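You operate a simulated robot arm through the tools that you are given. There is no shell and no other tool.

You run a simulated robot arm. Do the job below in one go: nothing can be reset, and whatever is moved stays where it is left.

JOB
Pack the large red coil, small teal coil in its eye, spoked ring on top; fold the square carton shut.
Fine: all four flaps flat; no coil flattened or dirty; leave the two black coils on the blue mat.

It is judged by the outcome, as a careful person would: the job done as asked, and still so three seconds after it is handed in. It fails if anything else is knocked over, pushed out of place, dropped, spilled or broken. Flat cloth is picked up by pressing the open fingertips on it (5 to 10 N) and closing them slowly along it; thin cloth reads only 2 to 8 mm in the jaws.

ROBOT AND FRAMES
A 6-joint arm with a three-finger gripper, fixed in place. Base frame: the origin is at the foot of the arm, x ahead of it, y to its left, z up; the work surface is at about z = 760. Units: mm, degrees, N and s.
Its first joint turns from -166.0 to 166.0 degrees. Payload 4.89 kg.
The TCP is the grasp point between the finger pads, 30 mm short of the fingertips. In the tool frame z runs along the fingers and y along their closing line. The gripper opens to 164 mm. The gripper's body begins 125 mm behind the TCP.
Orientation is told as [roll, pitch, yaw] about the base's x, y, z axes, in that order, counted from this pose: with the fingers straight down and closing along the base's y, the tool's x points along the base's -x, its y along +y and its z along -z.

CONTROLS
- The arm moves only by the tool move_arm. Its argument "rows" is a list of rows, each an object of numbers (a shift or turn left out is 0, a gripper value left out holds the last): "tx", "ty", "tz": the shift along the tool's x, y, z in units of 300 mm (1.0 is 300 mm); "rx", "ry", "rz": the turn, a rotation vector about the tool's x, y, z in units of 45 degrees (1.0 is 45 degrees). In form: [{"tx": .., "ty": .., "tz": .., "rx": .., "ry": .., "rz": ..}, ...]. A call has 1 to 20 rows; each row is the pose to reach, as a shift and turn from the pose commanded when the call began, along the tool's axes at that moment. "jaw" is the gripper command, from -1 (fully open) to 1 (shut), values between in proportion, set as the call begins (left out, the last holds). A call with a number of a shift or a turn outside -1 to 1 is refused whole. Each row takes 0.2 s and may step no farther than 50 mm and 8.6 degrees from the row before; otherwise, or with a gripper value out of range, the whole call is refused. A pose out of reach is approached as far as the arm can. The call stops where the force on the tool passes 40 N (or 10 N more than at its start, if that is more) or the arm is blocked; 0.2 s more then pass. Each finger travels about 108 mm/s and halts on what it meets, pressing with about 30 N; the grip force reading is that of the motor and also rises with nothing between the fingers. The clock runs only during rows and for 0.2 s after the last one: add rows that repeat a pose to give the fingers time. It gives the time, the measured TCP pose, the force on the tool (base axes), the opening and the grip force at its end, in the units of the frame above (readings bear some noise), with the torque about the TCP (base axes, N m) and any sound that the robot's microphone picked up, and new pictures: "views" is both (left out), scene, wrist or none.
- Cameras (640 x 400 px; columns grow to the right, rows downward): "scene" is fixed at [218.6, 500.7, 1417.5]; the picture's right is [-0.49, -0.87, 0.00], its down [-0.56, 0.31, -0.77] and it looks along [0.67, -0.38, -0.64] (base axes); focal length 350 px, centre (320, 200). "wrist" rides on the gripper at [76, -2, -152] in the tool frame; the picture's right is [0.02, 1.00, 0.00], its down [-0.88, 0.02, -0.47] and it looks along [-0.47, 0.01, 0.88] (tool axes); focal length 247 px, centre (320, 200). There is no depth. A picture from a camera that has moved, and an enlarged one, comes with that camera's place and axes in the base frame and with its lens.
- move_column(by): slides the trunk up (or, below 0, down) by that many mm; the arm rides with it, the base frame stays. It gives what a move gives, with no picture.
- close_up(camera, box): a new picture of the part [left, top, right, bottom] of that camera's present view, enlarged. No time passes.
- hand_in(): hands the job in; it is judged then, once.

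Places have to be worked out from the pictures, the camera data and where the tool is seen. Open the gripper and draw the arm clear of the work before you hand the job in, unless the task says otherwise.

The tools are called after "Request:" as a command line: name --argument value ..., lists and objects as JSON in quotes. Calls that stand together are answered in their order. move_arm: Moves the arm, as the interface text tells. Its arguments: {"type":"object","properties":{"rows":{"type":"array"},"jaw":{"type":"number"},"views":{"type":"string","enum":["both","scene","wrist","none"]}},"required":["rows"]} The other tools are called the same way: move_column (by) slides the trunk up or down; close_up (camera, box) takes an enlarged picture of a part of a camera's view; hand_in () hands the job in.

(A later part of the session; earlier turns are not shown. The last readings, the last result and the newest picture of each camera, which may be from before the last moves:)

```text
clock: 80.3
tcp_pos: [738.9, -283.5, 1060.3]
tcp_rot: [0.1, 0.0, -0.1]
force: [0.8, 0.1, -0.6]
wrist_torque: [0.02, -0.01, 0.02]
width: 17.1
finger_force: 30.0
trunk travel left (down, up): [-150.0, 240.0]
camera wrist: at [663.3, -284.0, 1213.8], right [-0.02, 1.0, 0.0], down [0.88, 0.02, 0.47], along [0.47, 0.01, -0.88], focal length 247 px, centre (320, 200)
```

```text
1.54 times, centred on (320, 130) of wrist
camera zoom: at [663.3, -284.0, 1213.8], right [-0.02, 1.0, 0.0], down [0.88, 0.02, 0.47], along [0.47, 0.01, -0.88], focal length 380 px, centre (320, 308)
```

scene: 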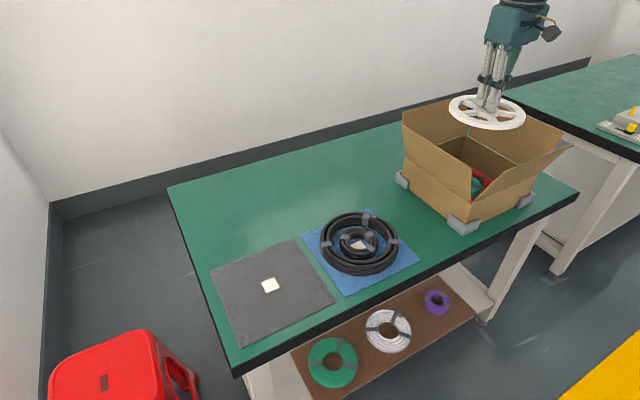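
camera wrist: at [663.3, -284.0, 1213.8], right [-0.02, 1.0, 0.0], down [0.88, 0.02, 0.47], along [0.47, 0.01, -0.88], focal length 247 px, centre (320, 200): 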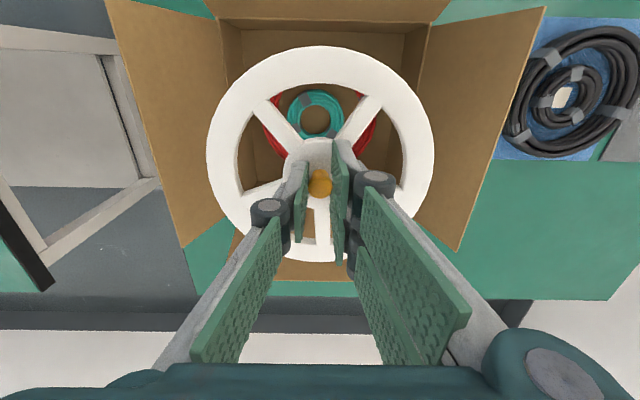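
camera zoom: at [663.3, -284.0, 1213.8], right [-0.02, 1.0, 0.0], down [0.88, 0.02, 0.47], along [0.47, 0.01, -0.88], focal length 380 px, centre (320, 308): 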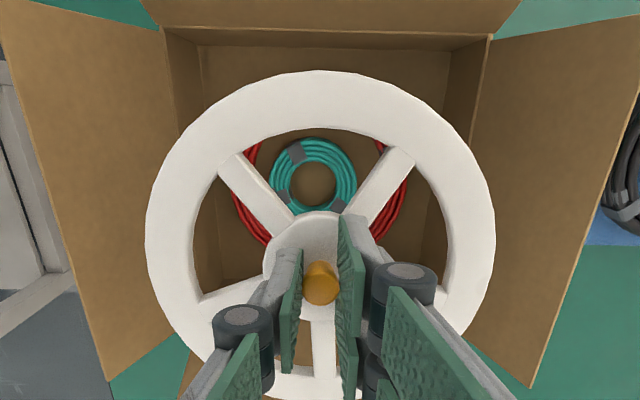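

Through the spokes I can see the red coil centred under the ring. I'm lowering into the carton, stopping short of the coils.

Request:
move_arm --rows '[{"tz": 0.08}, {"tz": 0.19}, {"tz": 0.31}, {"tz": 0.43}, {"tz": 0.54}, {"tz": 0.62}, {"tz": 0.67}, {"tz": 0.69}]' --views "both"

Request:
close_up --camera "wrist" --box '[160, 0, 480, 260]'

Request:
close_up --camera "scene" --box '[380, 70, 590, 250]'

```text
clock: 82.1
tcp_pos: [739.1, -283.6, 853.8]
tcp_rot: [0.0, 0.0, -0.1]
force: [-0.3, 0.3, -0.5]
wrist_torque: [0.01, -0.01, -0.01]
width: 16.6
finger_force: 30.3
trunk travel left (down, up): [-150.0, 240.0]
camera wrist: at [663.1, -284.1, 1006.5], right [-0.02, 1.0, 0.0], down [0.88, 0.02, 0.47], along [0.47, 0.01, -0.88], focal length 247 px, centre (320, 200)
```

scene: 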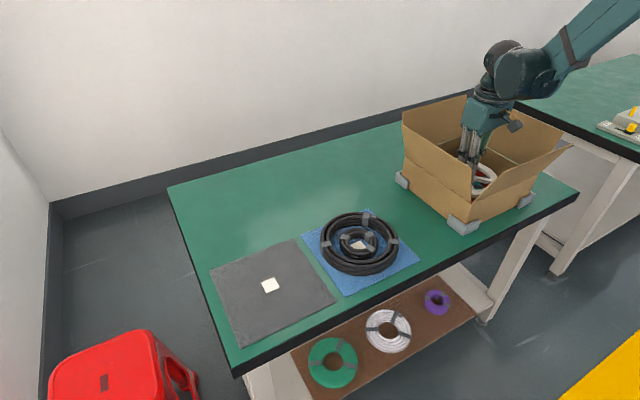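
wrist: 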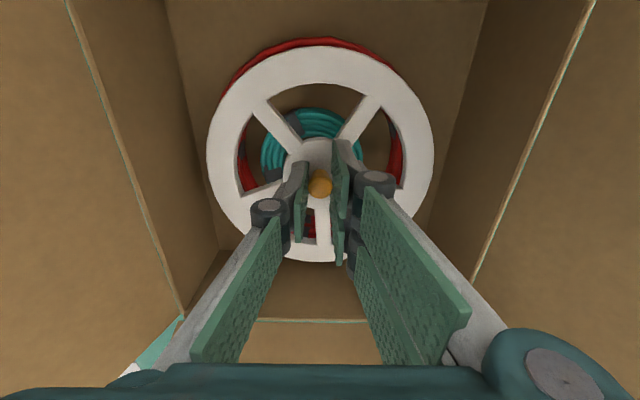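

```text
1.54 times, centred on (320, 130) of wrist
camera zoom: at [663.1, -284.1, 1006.5], right [-0.02, 1.0, 0.0], down [0.88, 0.02, 0.47], along [0.47, 0.01, -0.88], focal length 380 px, centre (320, 308)
```

zoom: 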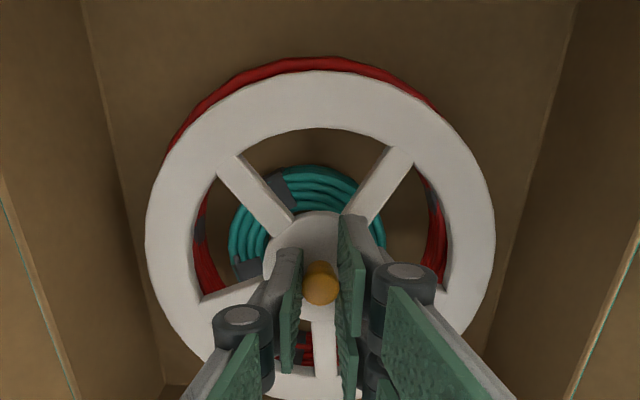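

```text
2.22 times, centred on (485, 160) of scene
camera zoom: at [218.6, 500.7, 1417.5], right [-0.49, -0.87, 0.0], down [-0.56, 0.31, -0.77], along [0.67, -0.38, -0.64], focal length 777 px, centre (-47, 289)
```

zoom: 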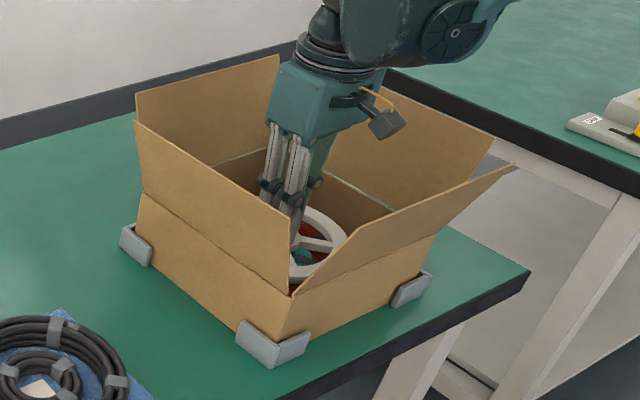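

The ring is centred above the red coil with roughly 15 mm to go. I'm lowering slowly and watching for first contact.

Request:
move_arm --rows '[{"tz": 0.01}, {"tz": 0.02}, {"tz": 0.03}]' --views "none"

Request:
move_arm --rows '[{"tz": 0.005}, {"tz": 0.01}, {"tz": 0.015}]' --views "wrist"

```text
clock: 82.9
tcp_pos: [739.2, -283.3, 845.9]
tcp_rot: [0.1, 0.0, -0.1]
force: [0.1, 0.7, -0.4]
wrist_torque: [0.0, 0.0, 0.05]
width: 16.8
finger_force: 30.1
trunk travel left (down, up): [-150.0, 240.0]
```

```text
clock: 83.7
tcp_pos: [739.9, -282.8, 840.1]
tcp_rot: [0.1, -0.1, -0.1]
force: [0.4, 0.1, -1.5]
wrist_torque: [-0.01, -0.01, -0.01]
width: 16.5
finger_force: 30.3
trunk travel left (down, up): [-150.0, 240.0]
camera wrist: at [663.3, -283.8, 993.8], right [-0.02, 1.0, 0.0], down [0.88, 0.02, 0.47], along [0.47, 0.01, -0.88], focal length 247 px, centre (320, 200)
```

wrist: 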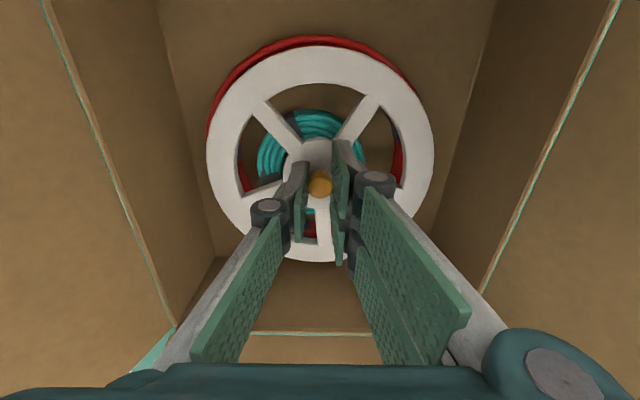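

No contact yet at TCP z 840. I'm continuing in small steps, reading the force between calls.

Request:
move_arm --rows '[{"tz": 0.004}, {"tz": 0.008}, {"tz": 0.01}]' --views "none"

Request:
move_arm --rows '[{"tz": 0.004}, {"tz": 0.008}]' --views "none"

```text
clock: 84.5
tcp_pos: [739.8, -283.4, 836.7]
tcp_rot: [0.0, 0.0, -0.1]
force: [0.4, -0.3, -0.6]
wrist_torque: [-0.02, -0.01, 0.01]
width: 16.7
finger_force: 30.2
trunk travel left (down, up): [-150.0, 240.0]
```

```text
clock: 85.1
tcp_pos: [741.1, -282.1, 835.0]
tcp_rot: [0.0, 0.1, -0.1]
force: [0.7, 0.1, 1.3]
wrist_torque: [0.05, 0.03, 0.0]
width: 16.8
finger_force: 29.6
trunk travel left (down, up): [-150.0, 240.0]
```

The force has turned to +1.3 N, which suggests the ring has touched the coil. One more millimetre to confirm.

Request:
move_arm --rows '[{"tz": 0.003}, {"tz": 0.003}]' --views "wrist"

```text
clock: 85.7
tcp_pos: [740.2, -282.6, 834.8]
tcp_rot: [0.0, 0.0, -0.1]
force: [4.1, -1.8, 18.6]
wrist_torque: [0.0, -0.09, -0.04]
width: 16.6
finger_force: 30.2
trunk travel left (down, up): [-150.0, 240.0]
camera wrist: at [663.3, -283.7, 988.0], right [-0.02, 1.0, 0.0], down [0.88, 0.02, 0.47], along [0.47, 0.01, -0.88], focal length 247 px, centre (320, 200)
```

wrist: 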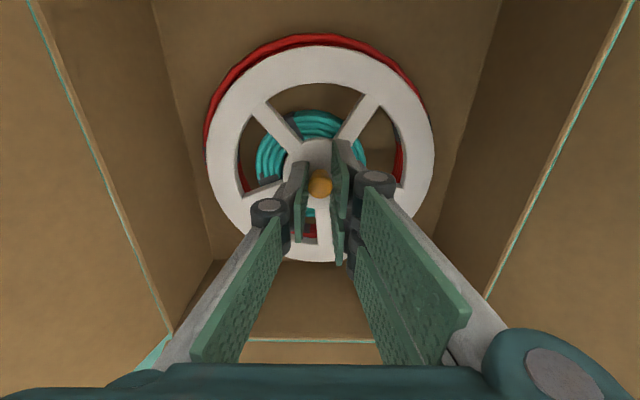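

Contact is firm at 18.6 N, so the ring is seated. I'm backing off about 1.5 mm to relieve the force, then opening and withdrawing.

Request:
move_arm --rows '[{"tz": -0.004}, {"tz": -0.005}]' --views "none"

Request:
move_arm --rows '[{}, {}, {}]' --jaw 0.5 --views "wrist"

Request:
move_arm --rows '[{"tz": -0.03}, {"tz": -0.1}, {"tz": -0.2}, {"tz": -0.34}, {"tz": -0.48}, {"tz": -0.62}, {"tz": -0.76}, {"tz": -0.9}]' --views "both"

Request:
close_up --camera "wrist" --box '[80, 0, 560, 300]'

Request:
close_up --camera "scene" --box '[380, 70, 590, 250]'

```text
clock: 86.3
tcp_pos: [739.3, -283.6, 835.3]
tcp_rot: [0.0, 0.0, 0.0]
force: [0.3, -0.2, -0.6]
wrist_torque: [-0.01, 0.06, 0.0]
width: 16.6
finger_force: 29.8
trunk travel left (down, up): [-150.0, 240.0]
```

```text
clock: 87.1
tcp_pos: [739.3, -283.5, 836.2]
tcp_rot: [0.0, 0.0, 0.0]
force: [-0.5, -1.0, -0.1]
wrist_torque: [-0.01, -0.04, -0.02]
width: 41.0
finger_force: 0.0
trunk travel left (down, up): [-150.0, 240.0]
camera wrist: at [663.4, -283.7, 988.9], right [-0.02, 1.0, 0.0], down [0.88, 0.02, 0.47], along [0.47, 0.01, -0.88], focal length 247 px, centre (320, 200)
```

wrist: 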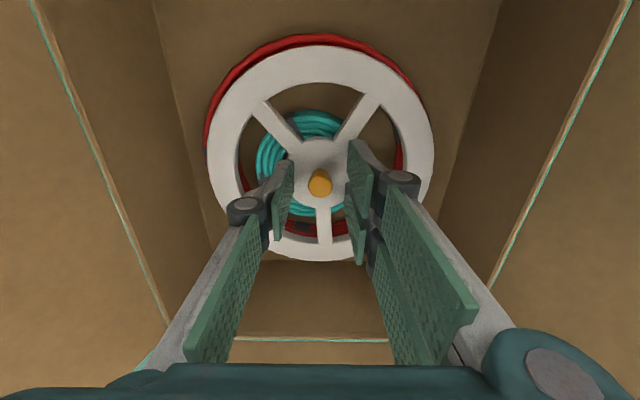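

```text
clock: 88.9
tcp_pos: [740.8, -285.2, 1106.4]
tcp_rot: [0.0, -0.1, -0.2]
force: [0.3, 0.1, -0.4]
wrist_torque: [0.05, 0.17, 0.01]
width: 40.9
finger_force: 0.1
trunk travel left (down, up): [-150.0, 240.0]
camera wrist: at [664.5, -285.7, 1259.6], right [-0.02, 1.0, 0.0], down [0.88, 0.02, 0.47], along [0.47, 0.01, -0.88], focal length 247 px, centre (320, 200)
```

scene: 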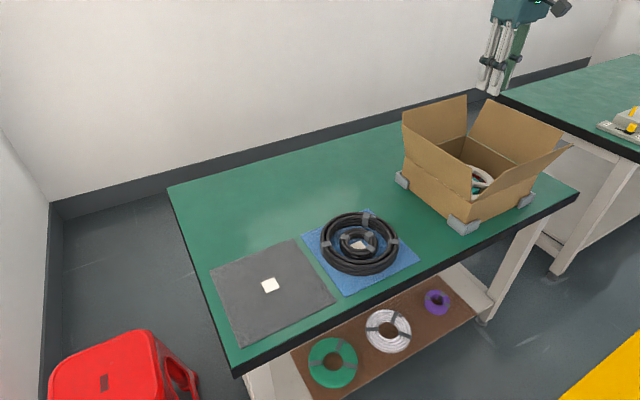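
wrist: 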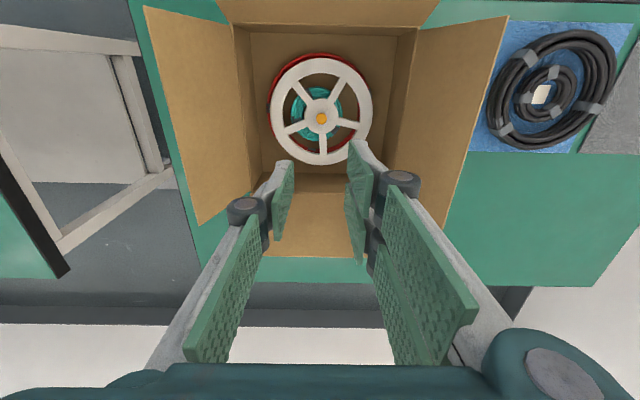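

```text
1.33 times, centred on (320, 150) of wrist
camera zoom: at [664.5, -285.7, 1259.6], right [-0.02, 1.0, 0.0], down [0.88, 0.02, 0.47], along [0.47, 0.01, -0.88], focal length 329 px, centre (320, 267)
```

zoom: 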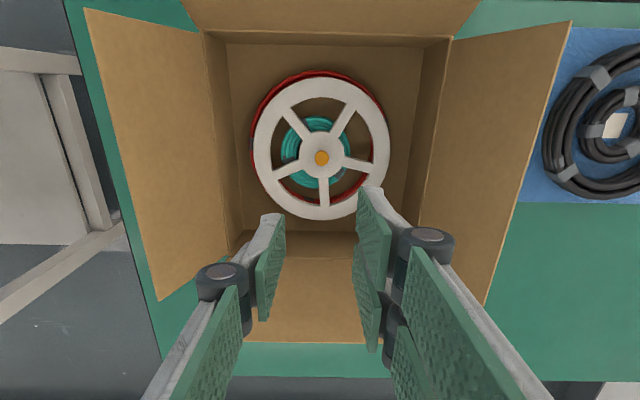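

```text
2.22 times, centred on (485, 160) of scene
camera zoom: at [218.6, 500.7, 1417.5], right [-0.49, -0.87, 0.0], down [-0.56, 0.31, -0.77], along [0.67, -0.38, -0.64], focal length 777 px, centre (-47, 289)
```

zoom: 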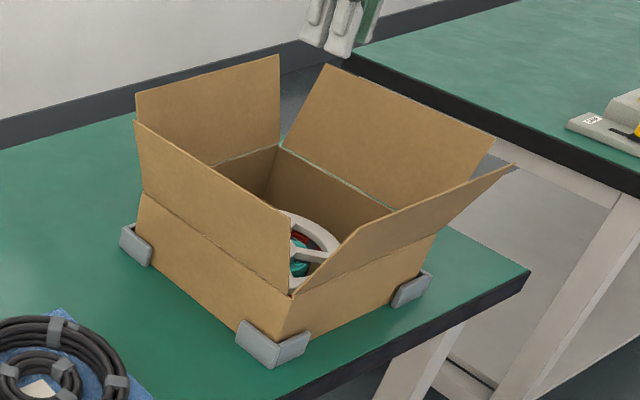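

The ring sits flat on the red coil, with the teal visible in the eye and the black coils undisturbed. Now the flaps: each is about 118 mm long and leans out about 27°, with the hinge near z 858. I'll shut the fingers, turn to yaw −90°, and go outside the near (−x) flap.

Request:
move_arm --rows '[{"tx": 0.05, "rz": 0.16}, {"tx": 0.11, "rz": 0.33}, {"tx": 0.17, "rz": 0.5}, {"tx": 0.23, "rz": 0.67}, {"tx": 0.29, "rz": 0.84}, {"tx": 0.35, "rz": 1.0}]' --jaw 1.0 --views "none"

Request:
move_arm --rows '[{"tx": 0.04, "ty": -0.04, "rz": 0.16}, {"tx": 0.08, "ty": -0.08, "rz": 0.33}, {"tx": 0.12, "ty": -0.12, "rz": 0.5}, {"tx": 0.17, "ty": -0.17, "rz": 0.67}, {"tx": 0.21, "ty": -0.21, "rz": 0.84}, {"tx": 0.2475, "ty": -0.2475, "rz": 1.0}]' --views "both"

```text
clock: 90.3
tcp_pos: [635.4, -283.6, 1106.0]
tcp_rot: [0.0, 0.0, -45.3]
force: [0.6, -0.4, -0.9]
wrist_torque: [0.03, 0.17, -0.03]
width: 0.1
finger_force: 30.3
trunk travel left (down, up): [-150.0, 240.0]
```

```text
clock: 91.7
tcp_pos: [529.3, -282.0, 1107.2]
tcp_rot: [0.0, 0.0, -90.1]
force: [0.7, 0.0, -0.4]
wrist_torque: [0.01, 0.06, 0.05]
width: 0.0
finger_force: 29.9
trunk travel left (down, up): [-150.0, 240.0]
camera wrist: at [528.1, -204.9, 1258.7], right [1.0, 0.02, 0.0], down [0.02, -0.88, 0.47], along [0.01, -0.47, -0.88], focal length 247 px, centre (320, 200)
```

scene: 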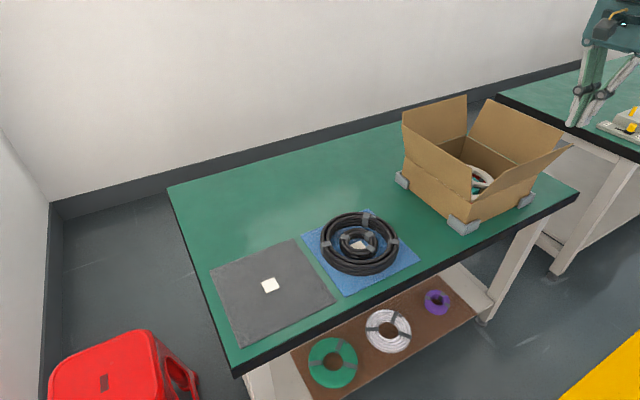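
wrist: 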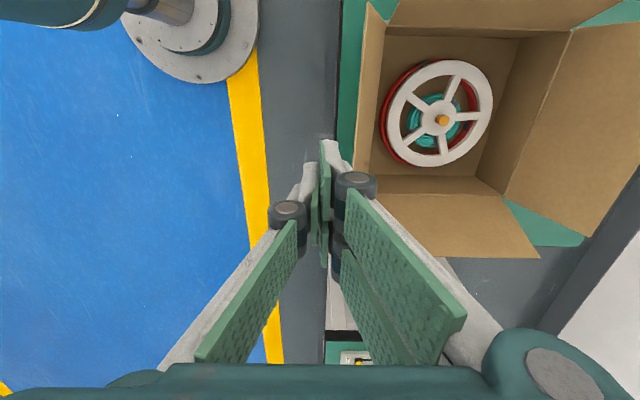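

The tool is at yaw −90° with the shut fingers outside the near flap, whose tip is at about x 570. I'm descending beside it to tip z≈935.

Request:
move_arm --rows '[{"tz": 0.14}, {"tz": 0.28}, {"tz": 0.4}, {"tz": 0.473}]' --views "both"

Request:
close_up --camera "scene" --box '[400, 40, 640, 250]'

```text
clock: 92.7
tcp_pos: [529.5, -282.6, 964.1]
tcp_rot: [0.1, 0.0, -90.0]
force: [-0.1, -0.3, -0.8]
wrist_torque: [0.01, -0.02, -0.06]
width: 0.0
finger_force: 29.9
trunk travel left (down, up): [-150.0, 240.0]
camera wrist: at [527.8, -206.0, 1116.5], right [1.0, 0.02, 0.0], down [0.02, -0.88, 0.47], along [0.01, -0.47, -0.88], focal length 247 px, centre (320, 200)
```

scene: 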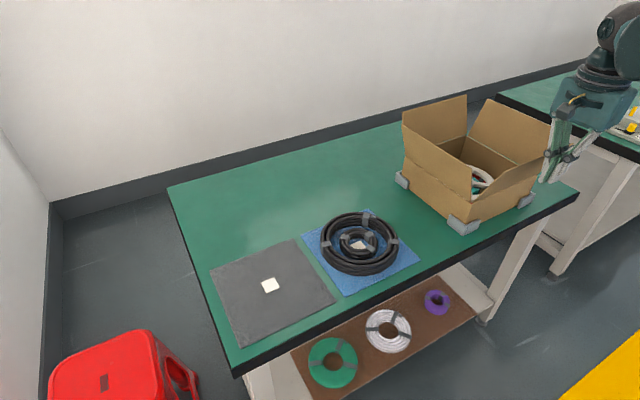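
wrist: 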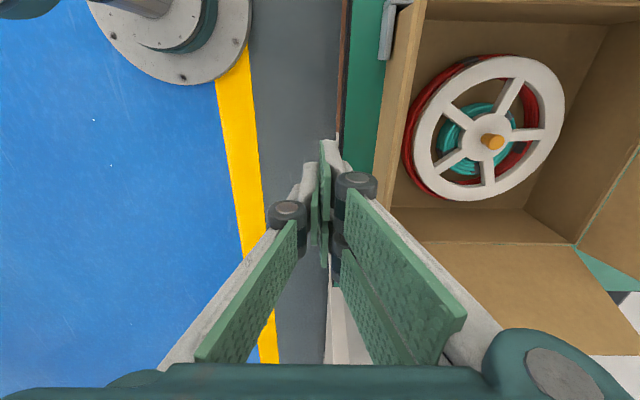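

```text
1.90 times, centred on (520, 145) of scene
camera zoom: at [218.6, 500.7, 1417.5], right [-0.49, -0.87, 0.0], down [-0.56, 0.31, -0.77], along [0.67, -0.38, -0.64], focal length 666 px, centre (-61, 305)
```

zoom: 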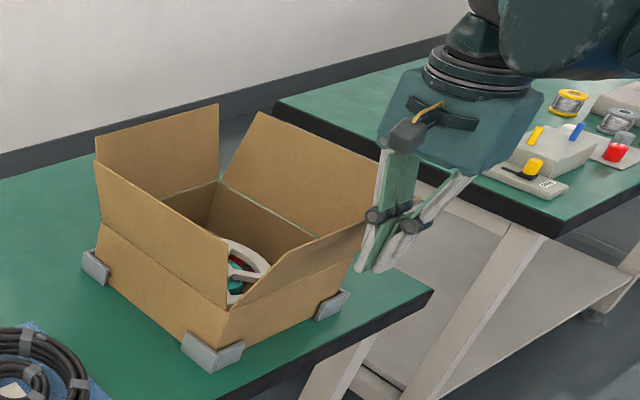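

The fingers are just outside the near flap. I'm sweeping toward +x to bring the flap to about vertical, watching the force.

Request:
move_arm --rows '[{"ty": 0.04}, {"ty": 0.08}, {"ty": 0.12}, {"ty": 0.16}, {"ty": 0.2}, {"ty": 0.24}]' --views "both"

Request:
close_up --camera "scene" --box '[400, 40, 640, 250]'

```text
clock: 94.1
tcp_pos: [600.7, -283.4, 964.7]
tcp_rot: [0.2, 0.0, -90.0]
force: [-0.5, -0.3, 0.3]
wrist_torque: [0.01, -0.04, -0.02]
width: 0.0
finger_force: 29.8
trunk travel left (down, up): [-150.0, 240.0]
camera wrist: at [600.0, -205.5, 1117.3], right [1.0, 0.02, 0.0], down [0.02, -0.88, 0.47], along [0.01, -0.47, -0.88], focal length 247 px, centre (320, 200)
```

scene: 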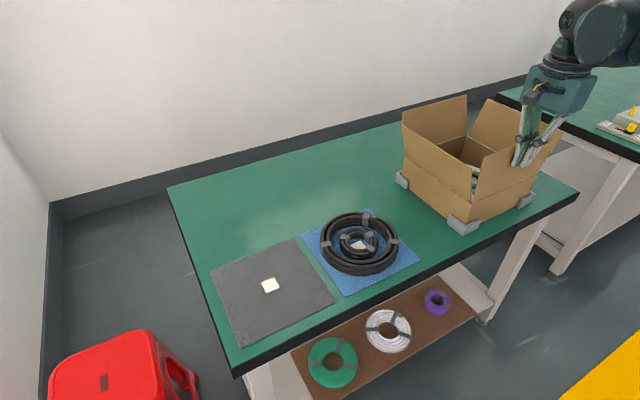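
wrist: 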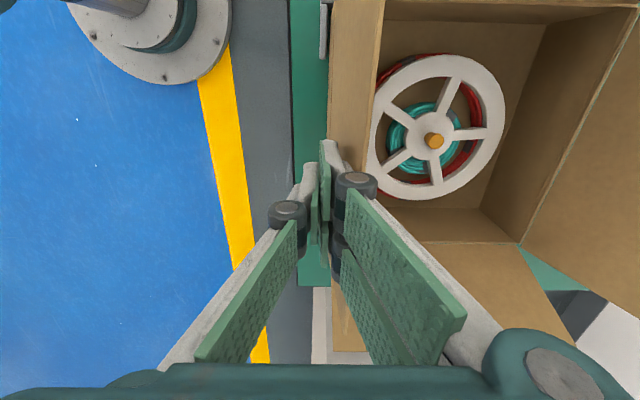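

```text
1.90 times, centred on (520, 145) of scene
camera zoom: at [218.6, 500.7, 1417.5], right [-0.49, -0.87, 0.0], down [-0.56, 0.31, -0.77], along [0.67, -0.38, -0.64], focal length 666 px, centre (-61, 305)
```

zoom: 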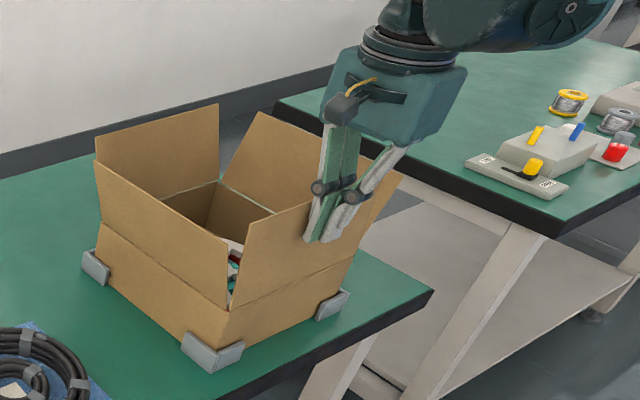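

The near flap is upright with almost no force. I'm following the hinge arc inward and down to about 75° of fold, then checking.

Request:
move_arm --rows '[{"ty": 0.04, "tz": 0.0}, {"ty": 0.08, "tz": 0.0}, {"ty": 0.113, "tz": 0.011}, {"ty": 0.1443, "tz": 0.0247}, {"ty": 0.173, "tz": 0.044}, {"ty": 0.1997, "tz": 0.067}, {"ty": 0.222, "tz": 0.093}, {"ty": 0.242, "tz": 0.1223}, {"ty": 0.257, "tz": 0.154}, {"ty": 0.2687, "tz": 0.1867}]' --views "both"

Request:
close_up --camera "scene" --box '[400, 40, 640, 250]'

```text
clock: 96.3
tcp_pos: [682.3, -283.2, 907.7]
tcp_rot: [0.1, 0.0, -90.1]
force: [-0.6, -0.4, 0.4]
wrist_torque: [-0.01, -0.05, 0.01]
width: 0.1
finger_force: 29.7
trunk travel left (down, up): [-150.0, 240.0]
camera wrist: at [680.9, -205.6, 1061.0], right [1.0, 0.02, 0.0], down [0.02, -0.88, 0.47], along [0.01, -0.47, -0.88], focal length 247 px, centre (320, 200)
```

scene: 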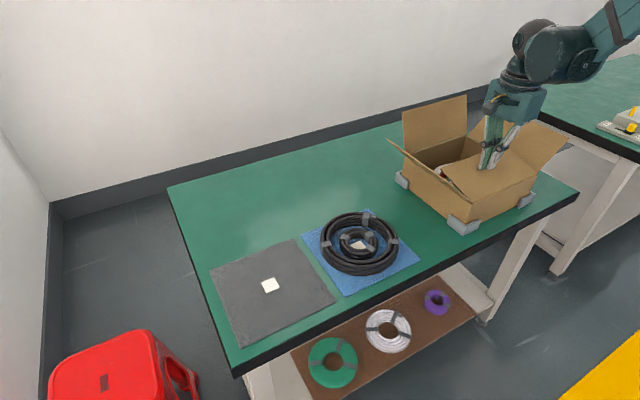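
wrist: 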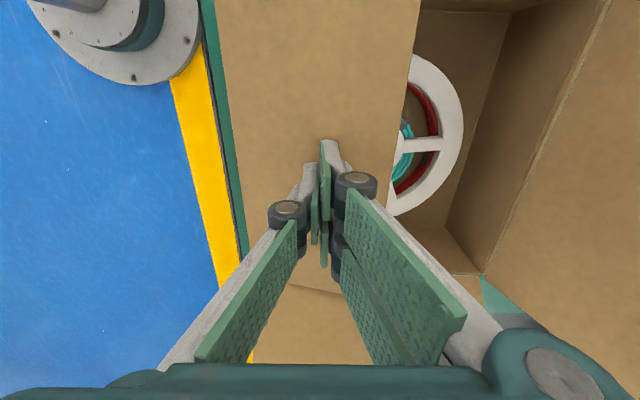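

```text
1.90 times, centred on (520, 145) of scene
camera zoom: at [218.6, 500.7, 1417.5], right [-0.49, -0.87, 0.0], down [-0.56, 0.31, -0.77], along [0.67, -0.38, -0.64], focal length 666 px, centre (-61, 305)
```

zoom: 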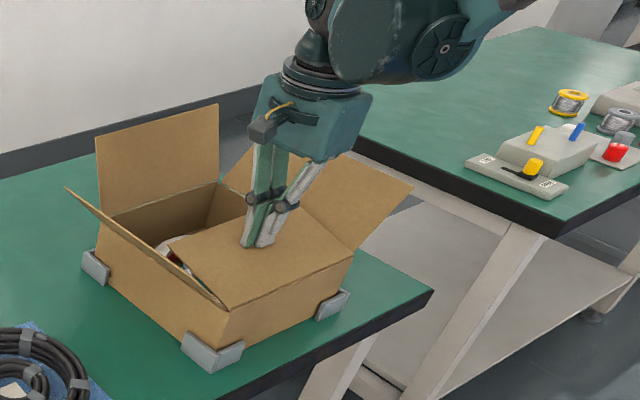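

The near flap is about 75° folded, but the +y flap, and perhaps the −y flap too, now leans out further than before. I want a closer look before continuing.

Request:
close_up --camera "scene" --box '[375, 80, 585, 250]'

Request:
close_up --camera "wrist" --box '[200, 0, 640, 380]'

```text
2.35 times, centred on (480, 165) of scene
camera zoom: at [218.6, 500.7, 1417.5], right [-0.49, -0.87, 0.0], down [-0.56, 0.31, -0.77], along [0.67, -0.38, -0.64], focal length 823 px, centre (-56, 282)
```

zoom: 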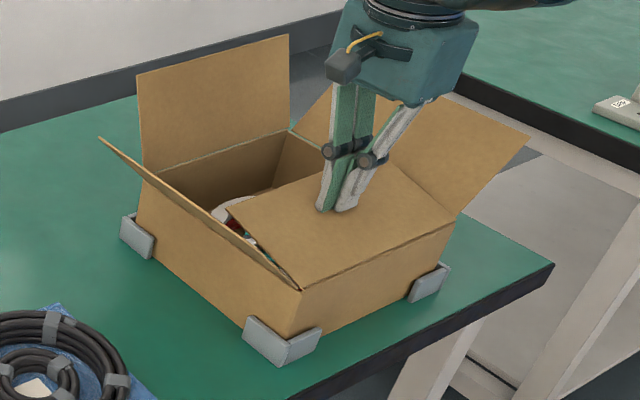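

```text
1.05 times, centred on (420, 190) of wrist (not enlarged: the box is as wide or as high as the picture)
camera zoom: at [680.9, -205.6, 1061.0], right [1.0, 0.02, 0.0], down [0.02, -0.88, 0.47], along [0.01, -0.47, -0.88], focal length 260 px, centre (215, 210)
```

zoom: 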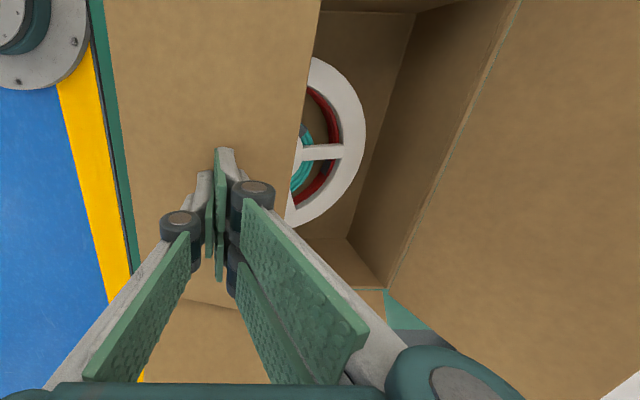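

Both side flaps just swung out symmetrically to about 48°, which I can still fold later. I'm finishing pressing the near flap to horizontal in small steps.

Request:
move_arm --rows '[{"ty": 0.004, "tz": 0.015}, {"ty": 0.006, "tz": 0.03}, {"ty": 0.008, "tz": 0.042}, {"ty": 0.008, "tz": 0.05}]' --views "both"

Request:
close_up --camera "scene" --box '[375, 80, 585, 250]'

```text
clock: 97.3
tcp_pos: [685.1, -283.3, 892.5]
tcp_rot: [-0.1, 0.0, -90.1]
force: [-0.5, 0.3, 0.7]
wrist_torque: [0.0, 0.0, 0.01]
width: 0.0
finger_force: 30.7
trunk travel left (down, up): [-150.0, 240.0]
camera wrist: at [683.5, -205.8, 1046.0], right [1.0, 0.02, 0.0], down [0.02, -0.88, 0.47], along [0.01, -0.47, -0.88], focal length 247 px, centre (320, 200)
```

scene: 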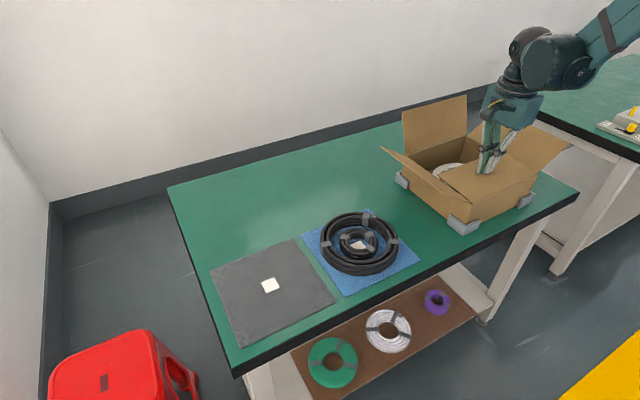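
wrist: 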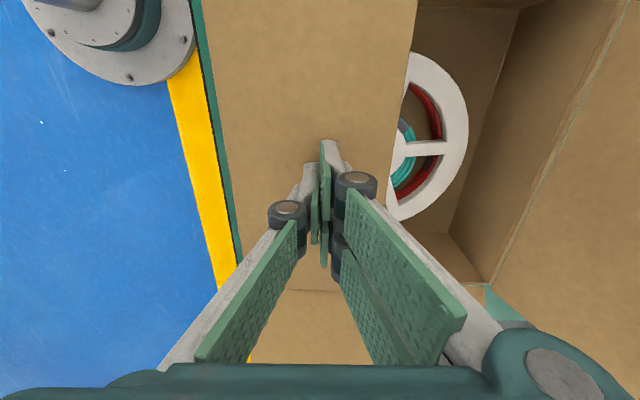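

```text
2.35 times, centred on (480, 165) of scene
camera zoom: at [218.6, 500.7, 1417.5], right [-0.49, -0.87, 0.0], down [-0.56, 0.31, -0.77], along [0.67, -0.38, -0.64], focal length 823 px, centre (-56, 282)
```

zoom: 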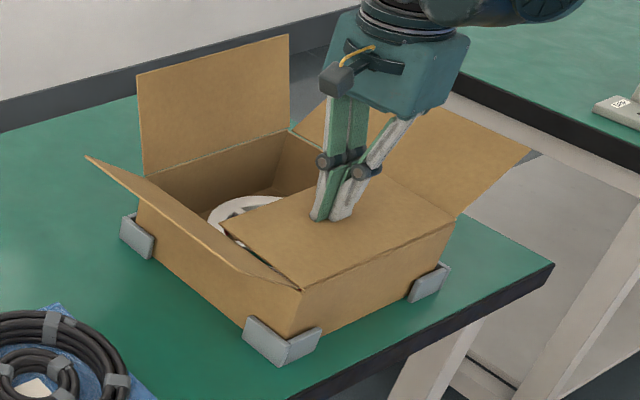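

The near flap is within about 5° of flat with negligible force. I'm pressing a few more millimetres.

Request:
move_arm --rows '[{"tz": 0.006}, {"tz": 0.012}, {"tz": 0.016}, {"tz": 0.016}]' --views "scene"

Request:
close_up --camera "scene" --box '[375, 80, 585, 250]'

```text
clock: 98.3
tcp_pos: [682.7, -283.3, 888.8]
tcp_rot: [0.1, 0.0, -90.0]
force: [3.8, 1.2, 17.5]
wrist_torque: [0.01, -0.11, -0.01]
width: 6.0
finger_force: 30.2
trunk travel left (down, up): [-150.0, 240.0]
```

scene: 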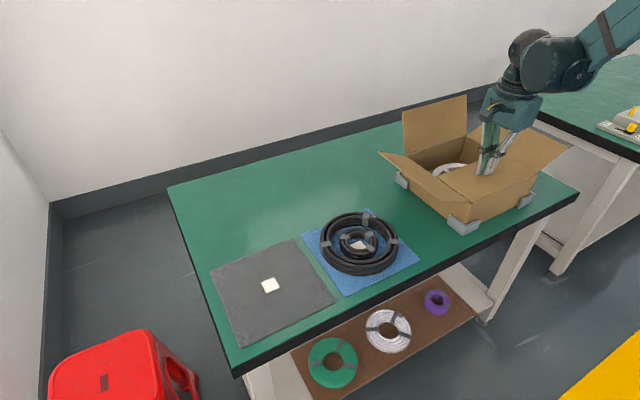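

```text
2.35 times, centred on (480, 165) of scene
camera zoom: at [218.6, 500.7, 1417.5], right [-0.49, -0.87, 0.0], down [-0.56, 0.31, -0.77], along [0.67, -0.38, -0.64], focal length 823 px, centre (-56, 282)
```

zoom: 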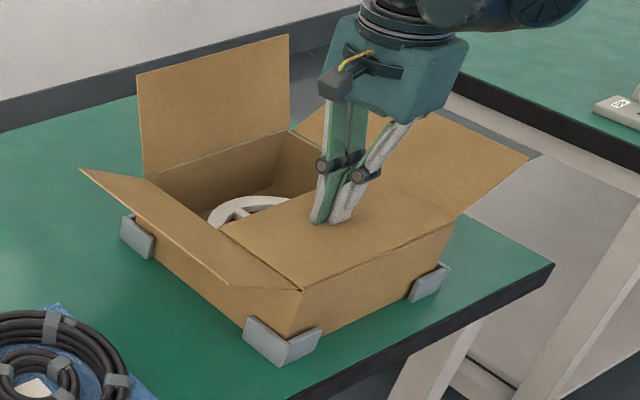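

There is a firm stop at 17.5 N with the tips at z≈859, so the near flap is down flat. I'm lifting off to see if it stays.

Request:
move_arm --rows '[{"tz": -0.03}, {"tz": -0.1}, {"tz": -0.2}, {"tz": -0.34}, {"tz": -0.48}]' --views "both"

Request:
close_up --camera "scene" --box '[375, 80, 585, 250]'

Request:
close_up --camera "wrist" --box '[200, 0, 640, 300]'

```text
clock: 99.5
tcp_pos: [684.3, -282.9, 1030.0]
tcp_rot: [-0.1, 0.0, -90.1]
force: [1.6, -0.9, -1.1]
wrist_torque: [0.08, 0.23, -0.01]
width: 0.2
finger_force: 29.7
trunk travel left (down, up): [-150.0, 240.0]
camera wrist: at [683.0, -206.0, 1183.7], right [1.0, 0.02, 0.0], down [0.02, -0.88, 0.47], along [0.01, -0.47, -0.88], focal length 247 px, centre (320, 200)
```

scene: 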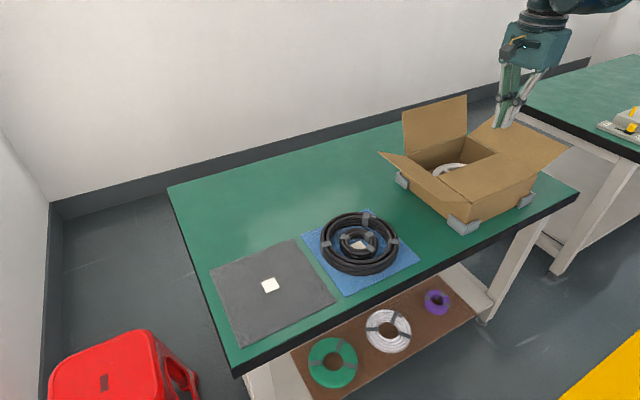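
wrist: 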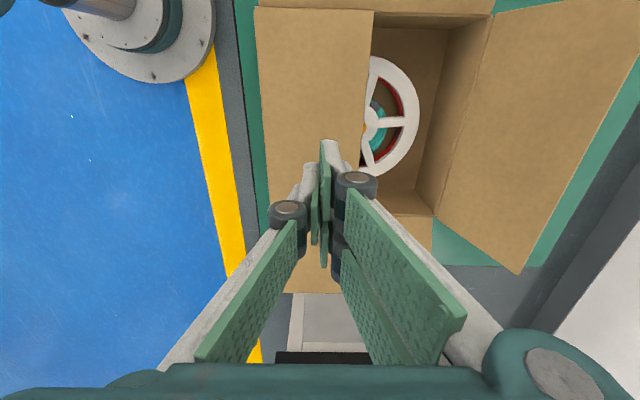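

```text
2.35 times, centred on (480, 165) of scene
camera zoom: at [218.6, 500.7, 1417.5], right [-0.49, -0.87, 0.0], down [-0.56, 0.31, -0.77], along [0.67, -0.38, -0.64], focal length 823 px, centre (-56, 282)
```

zoom: 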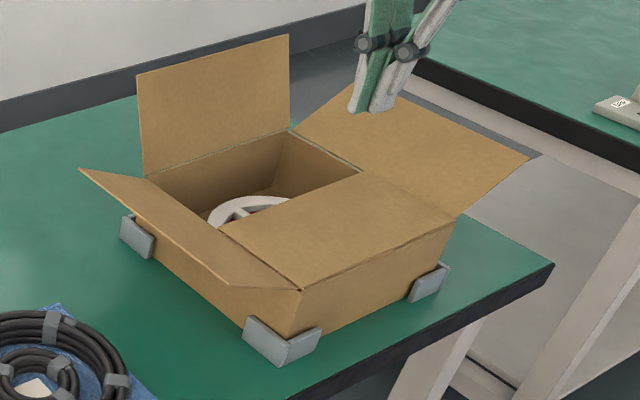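

```text
1.33 times, centred on (420, 150) of wrist
camera zoom: at [683.0, -206.0, 1183.7], right [1.0, 0.02, 0.0], down [0.02, -0.88, 0.47], along [0.01, -0.47, -0.88], focal length 329 px, centre (187, 267)
```

zoom: 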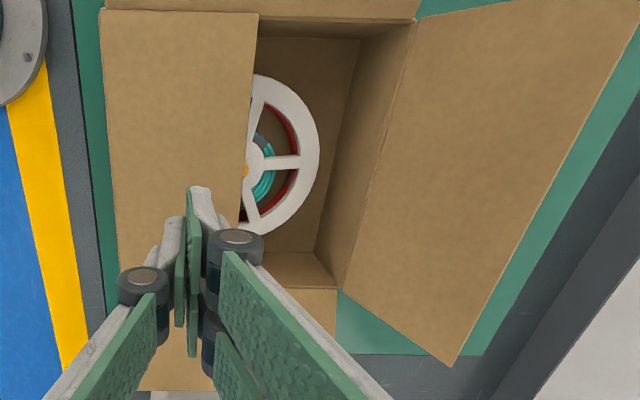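

The near flap stays flat. The far flap still stands with its tip near (912, z 975). I'm going over it, keeping well above, to its outside at x≈932.

Request:
move_arm --rows '[{"tx": 0.02, "ty": 0.05, "tz": -0.1}, {"tx": 0.06, "ty": 0.2, "tz": -0.1}, {"tx": 0.1, "ty": 0.35, "tz": -0.1}, {"tx": 0.14, "ty": 0.5, "tz": -0.1}, {"tx": 0.18, "ty": 0.65, "tz": -0.1}, {"tx": 0.22, "ty": 0.78, "tz": -0.1}, {"tx": 0.227, "ty": 0.827, "tz": -0.1}]' --views "both"

```text
clock: 101.1
tcp_pos: [932.7, -214.3, 1061.4]
tcp_rot: [0.1, 0.0, -90.1]
force: [-0.4, 0.7, 1.0]
wrist_torque: [-0.02, -0.02, 0.0]
width: 0.0
finger_force: 29.8
trunk travel left (down, up): [-150.0, 240.0]
camera wrist: at [932.0, -138.8, 1215.1], right [1.0, 0.02, 0.0], down [0.02, -0.88, 0.47], along [0.01, -0.47, -0.88], focal length 247 px, centre (320, 200)
```

scene: 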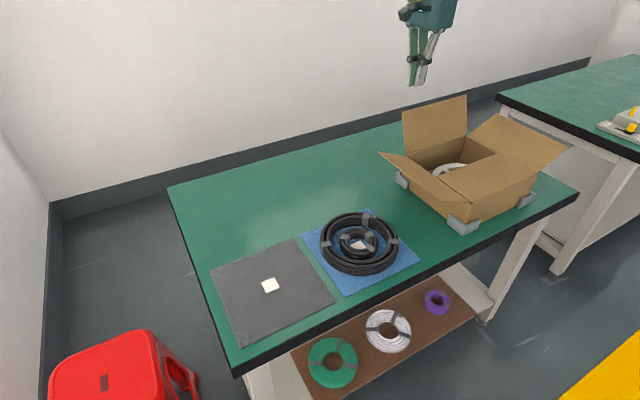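
wrist: 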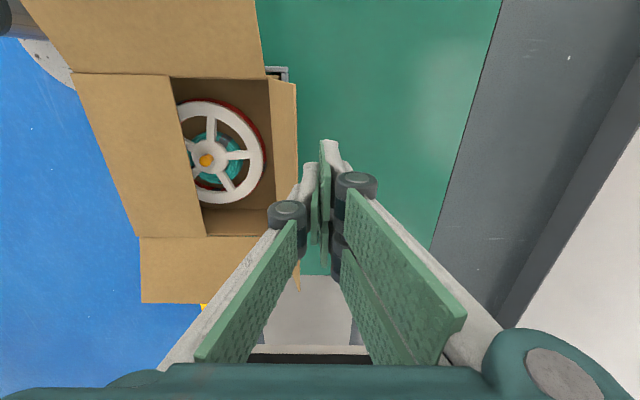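

The far flap's tip edge is at x≈912 and my finger faces are at about 922. I'm descending outside it to tip z≈935.

Request:
move_arm --rows '[{"ty": 0.01, "tz": 0.1}, {"ty": 0.01, "tz": 0.2}, {"ty": 0.01, "tz": 0.28}, {"ty": 0.01, "tz": 0.32}]' --views "both"

Request:
close_up --camera "scene" --box '[375, 50, 585, 250]'

```text
clock: 102.1
tcp_pos: [936.4, -215.3, 965.8]
tcp_rot: [0.0, 0.0, -90.2]
force: [-0.3, 0.1, 0.3]
wrist_torque: [0.01, 0.01, -0.02]
width: 0.0
finger_force: 29.8
trunk travel left (down, up): [-150.0, 240.0]
camera wrist: at [934.5, -138.0, 1118.9], right [1.0, 0.02, 0.0], down [0.02, -0.88, 0.47], along [0.01, -0.47, -0.88], focal length 247 px, centre (320, 200)
```

scene: 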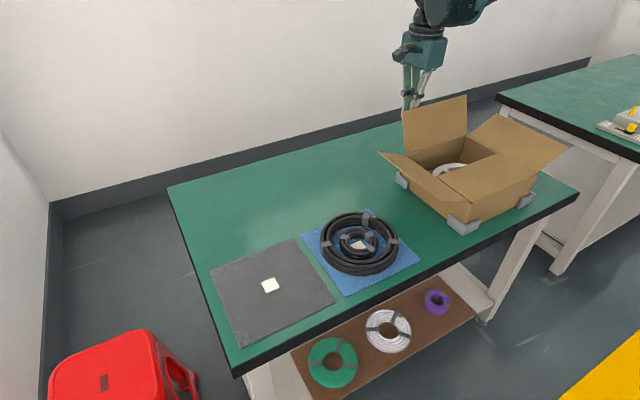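
wrist: 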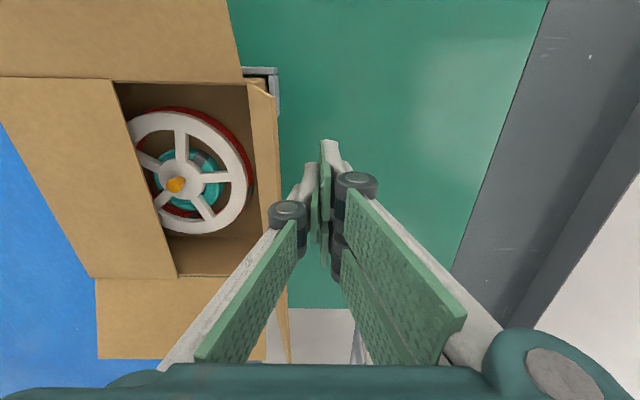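

```text
2.00 times, centred on (480, 150) of scene
camera zoom: at [218.6, 500.7, 1417.5], right [-0.49, -0.87, 0.0], down [-0.56, 0.31, -0.77], along [0.67, -0.38, -0.64], focal length 699 px, centre (0, 300)
```

zoom: 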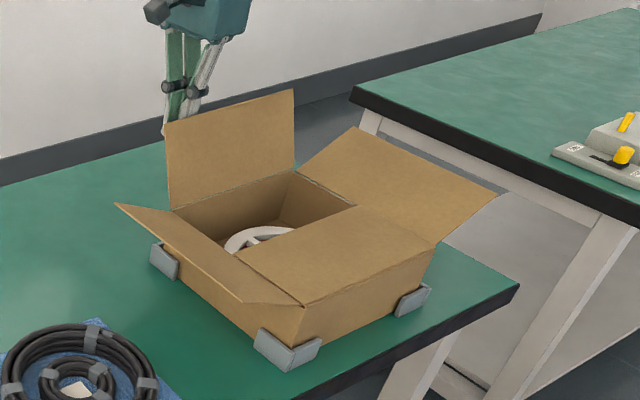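

The position is reached cleanly. I'm sweeping toward −x to bring the far flap upright and then past vertical.

Request:
move_arm --rows '[{"ty": -0.04}, {"ty": -0.08}, {"ty": -0.12}, {"ty": -0.16}, {"ty": -0.2}, {"ty": -0.235, "tz": 0.0}, {"ty": -0.27, "tz": 0.0017}, {"ty": -0.303, "tz": 0.013}, {"ty": -0.3347, "tz": 0.028}]' --views "both"

Request:
close_up --camera "scene" --box '[375, 50, 585, 250]'

```text
clock: 104.1
tcp_pos: [834.9, -215.3, 958.2]
tcp_rot: [0.0, 0.0, -90.0]
force: [0.0, -0.4, -0.4]
wrist_torque: [0.0, 0.0, 0.01]
width: 0.0
finger_force: 30.3
trunk travel left (down, up): [-150.0, 240.0]
camera wrist: at [834.0, -138.1, 1110.3], right [1.0, 0.02, 0.0], down [0.02, -0.88, 0.47], along [0.01, -0.47, -0.88], focal length 247 px, centre (320, 200)
```

scene: 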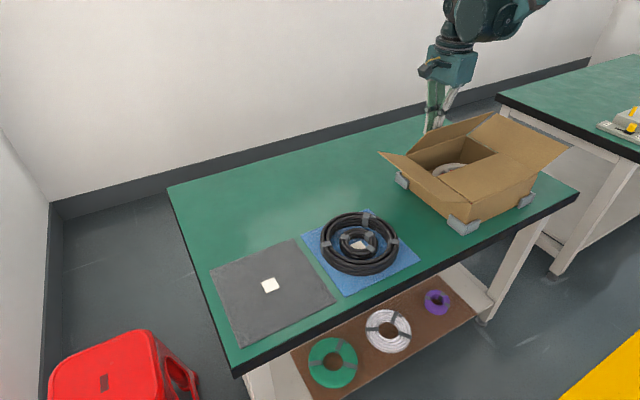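
wrist: 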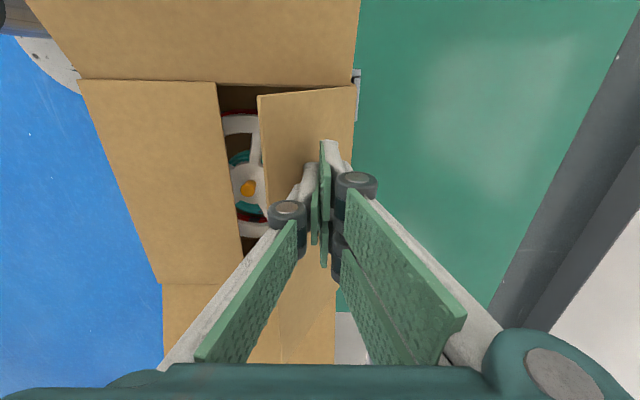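

```text
2.00 times, centred on (480, 150) of scene
camera zoom: at [218.6, 500.7, 1417.5], right [-0.49, -0.87, 0.0], down [-0.56, 0.31, -0.77], along [0.67, -0.38, -0.64], focal length 699 px, centre (0, 300)
```

zoom: 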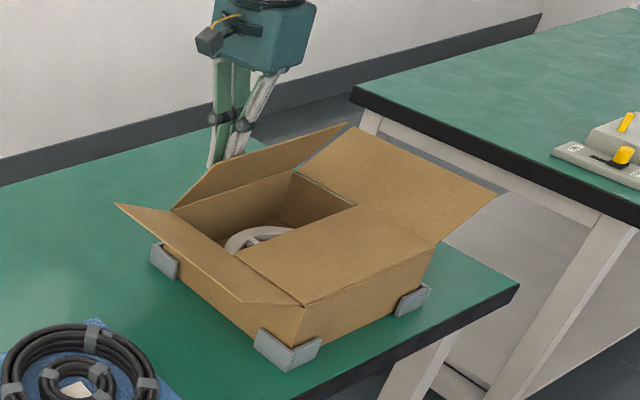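

The far flap is folding properly. I'm following its arc down to flat.

Request:
move_arm --rows '[{"ty": -0.026, "tz": 0.021}, {"ty": -0.0517, "tz": 0.0453}, {"ty": -0.074, "tz": 0.072}, {"ty": -0.094, "tz": 0.1007}, {"ty": -0.109, "tz": 0.132}, {"ty": -0.1207, "tz": 0.165}, {"ty": -0.126, "tz": 0.188}, {"ty": -0.1287, "tz": 0.208}, {"ty": -0.1297, "tz": 0.22}, {"ty": -0.1297, "tz": 0.228}]' --views "both"

Request:
close_up --camera "scene" --box '[375, 50, 585, 250]'

```text
clock: 106.3
tcp_pos: [796.6, -215.0, 889.6]
tcp_rot: [0.0, 0.0, -90.1]
force: [0.3, 0.1, -0.3]
wrist_torque: [0.03, -0.01, 0.01]
width: 0.0
finger_force: 30.6
trunk travel left (down, up): [-150.0, 240.0]
camera wrist: at [795.2, -137.9, 1042.1], right [1.0, 0.02, 0.0], down [0.02, -0.88, 0.47], along [0.01, -0.47, -0.88], focal length 247 px, centre (320, 200)
```

scene: 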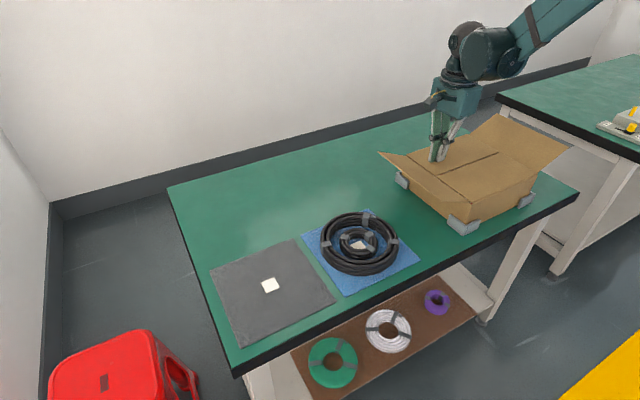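
wrist: 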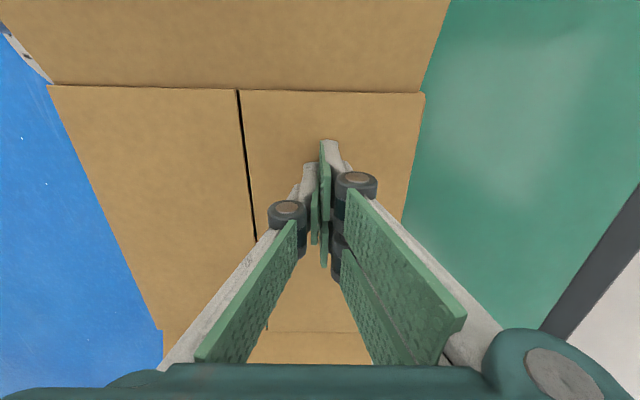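

```text
2.00 times, centred on (480, 150) of scene
camera zoom: at [218.6, 500.7, 1417.5], right [-0.49, -0.87, 0.0], down [-0.56, 0.31, -0.77], along [0.67, -0.38, -0.64], focal length 699 px, centre (0, 300)
```

zoom: 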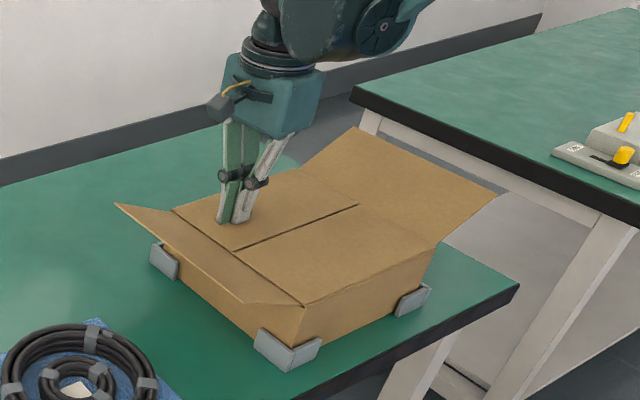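

The two x-flaps now meet in the middle. I'm pressing another 2–3 mm to make sure the far flap is fully at its stop.

Request:
move_arm --rows '[{"tz": 0.004}, {"tz": 0.008}, {"tz": 0.008}]' --views "none"

```text
clock: 107.1
tcp_pos: [797.0, -214.2, 888.5]
tcp_rot: [0.1, 0.0, -90.2]
force: [7.2, -2.0, 37.8]
wrist_torque: [-0.03, -0.27, 0.01]
width: 6.1
finger_force: 30.2
trunk travel left (down, up): [-150.0, 240.0]
```

That is a firm stop, so both x-flaps are flat. Next is the +y flap, which leans out about 69° with its tip near (y −46, z 900). I'm lifting, passing over it, and coming down outside it at about y 5.

Request:
move_arm --rows '[{"tz": -0.04}, {"tz": -0.14}, {"tz": -0.28}, {"tz": -0.42}, {"tz": -0.5}]' --views "none"

Request:
move_arm --rows '[{"tx": 0.12, "ty": -0.03}, {"tx": 0.26, "ty": -0.065}, {"tx": 0.4, "ty": -0.1}, {"tx": 0.54, "ty": -0.14}, {"tx": 0.66, "ty": -0.175}, {"tx": 0.74, "ty": -0.19}]' --views "both"

Request:
close_up --camera "scene" --box '[375, 50, 585, 250]'

```text
clock: 108.3
tcp_pos: [796.5, -213.6, 1036.9]
tcp_rot: [0.0, 0.1, -90.1]
force: [0.6, 0.3, -1.7]
wrist_torque: [0.0, 0.06, 0.0]
width: 0.0
finger_force: 30.3
trunk travel left (down, up): [-150.0, 240.0]
```

```text
clock: 109.7
tcp_pos: [739.3, 7.9, 1038.8]
tcp_rot: [0.0, 0.0, -90.1]
force: [-0.4, -0.9, 0.2]
wrist_torque: [0.09, -0.03, -0.06]
width: 0.0
finger_force: 29.8
trunk travel left (down, up): [-150.0, 240.0]
camera wrist: at [737.3, 84.2, 1190.5], right [1.0, 0.02, 0.0], down [0.02, -0.88, 0.47], along [0.01, -0.47, -0.88], focal length 247 px, centre (320, 200)
```

scene: 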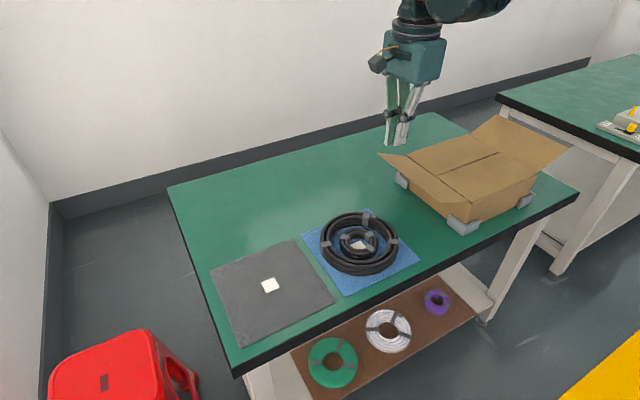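
wrist: 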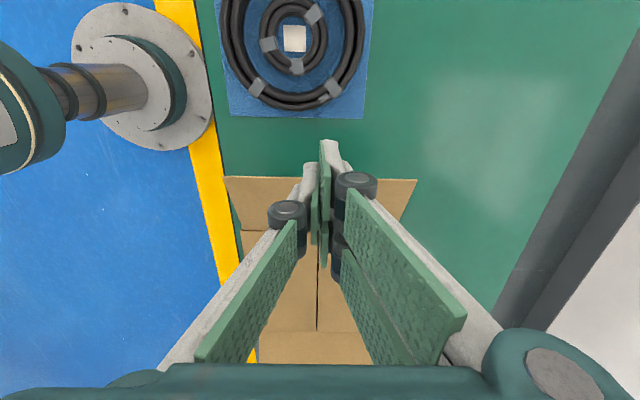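

```text
2.00 times, centred on (480, 150) of scene
camera zoom: at [218.6, 500.7, 1417.5], right [-0.49, -0.87, 0.0], down [-0.56, 0.31, -0.77], along [0.67, -0.38, -0.64], focal length 699 px, centre (0, 300)
```

zoom: 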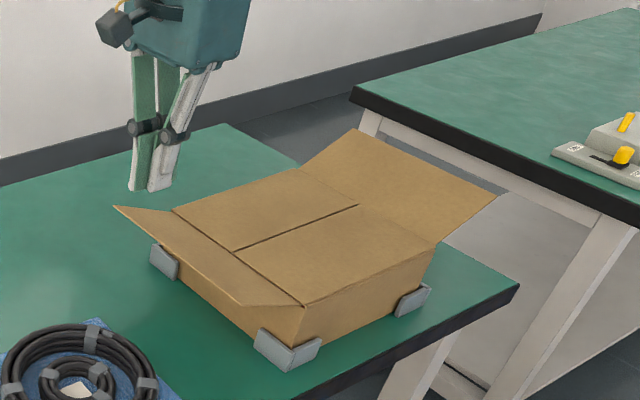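

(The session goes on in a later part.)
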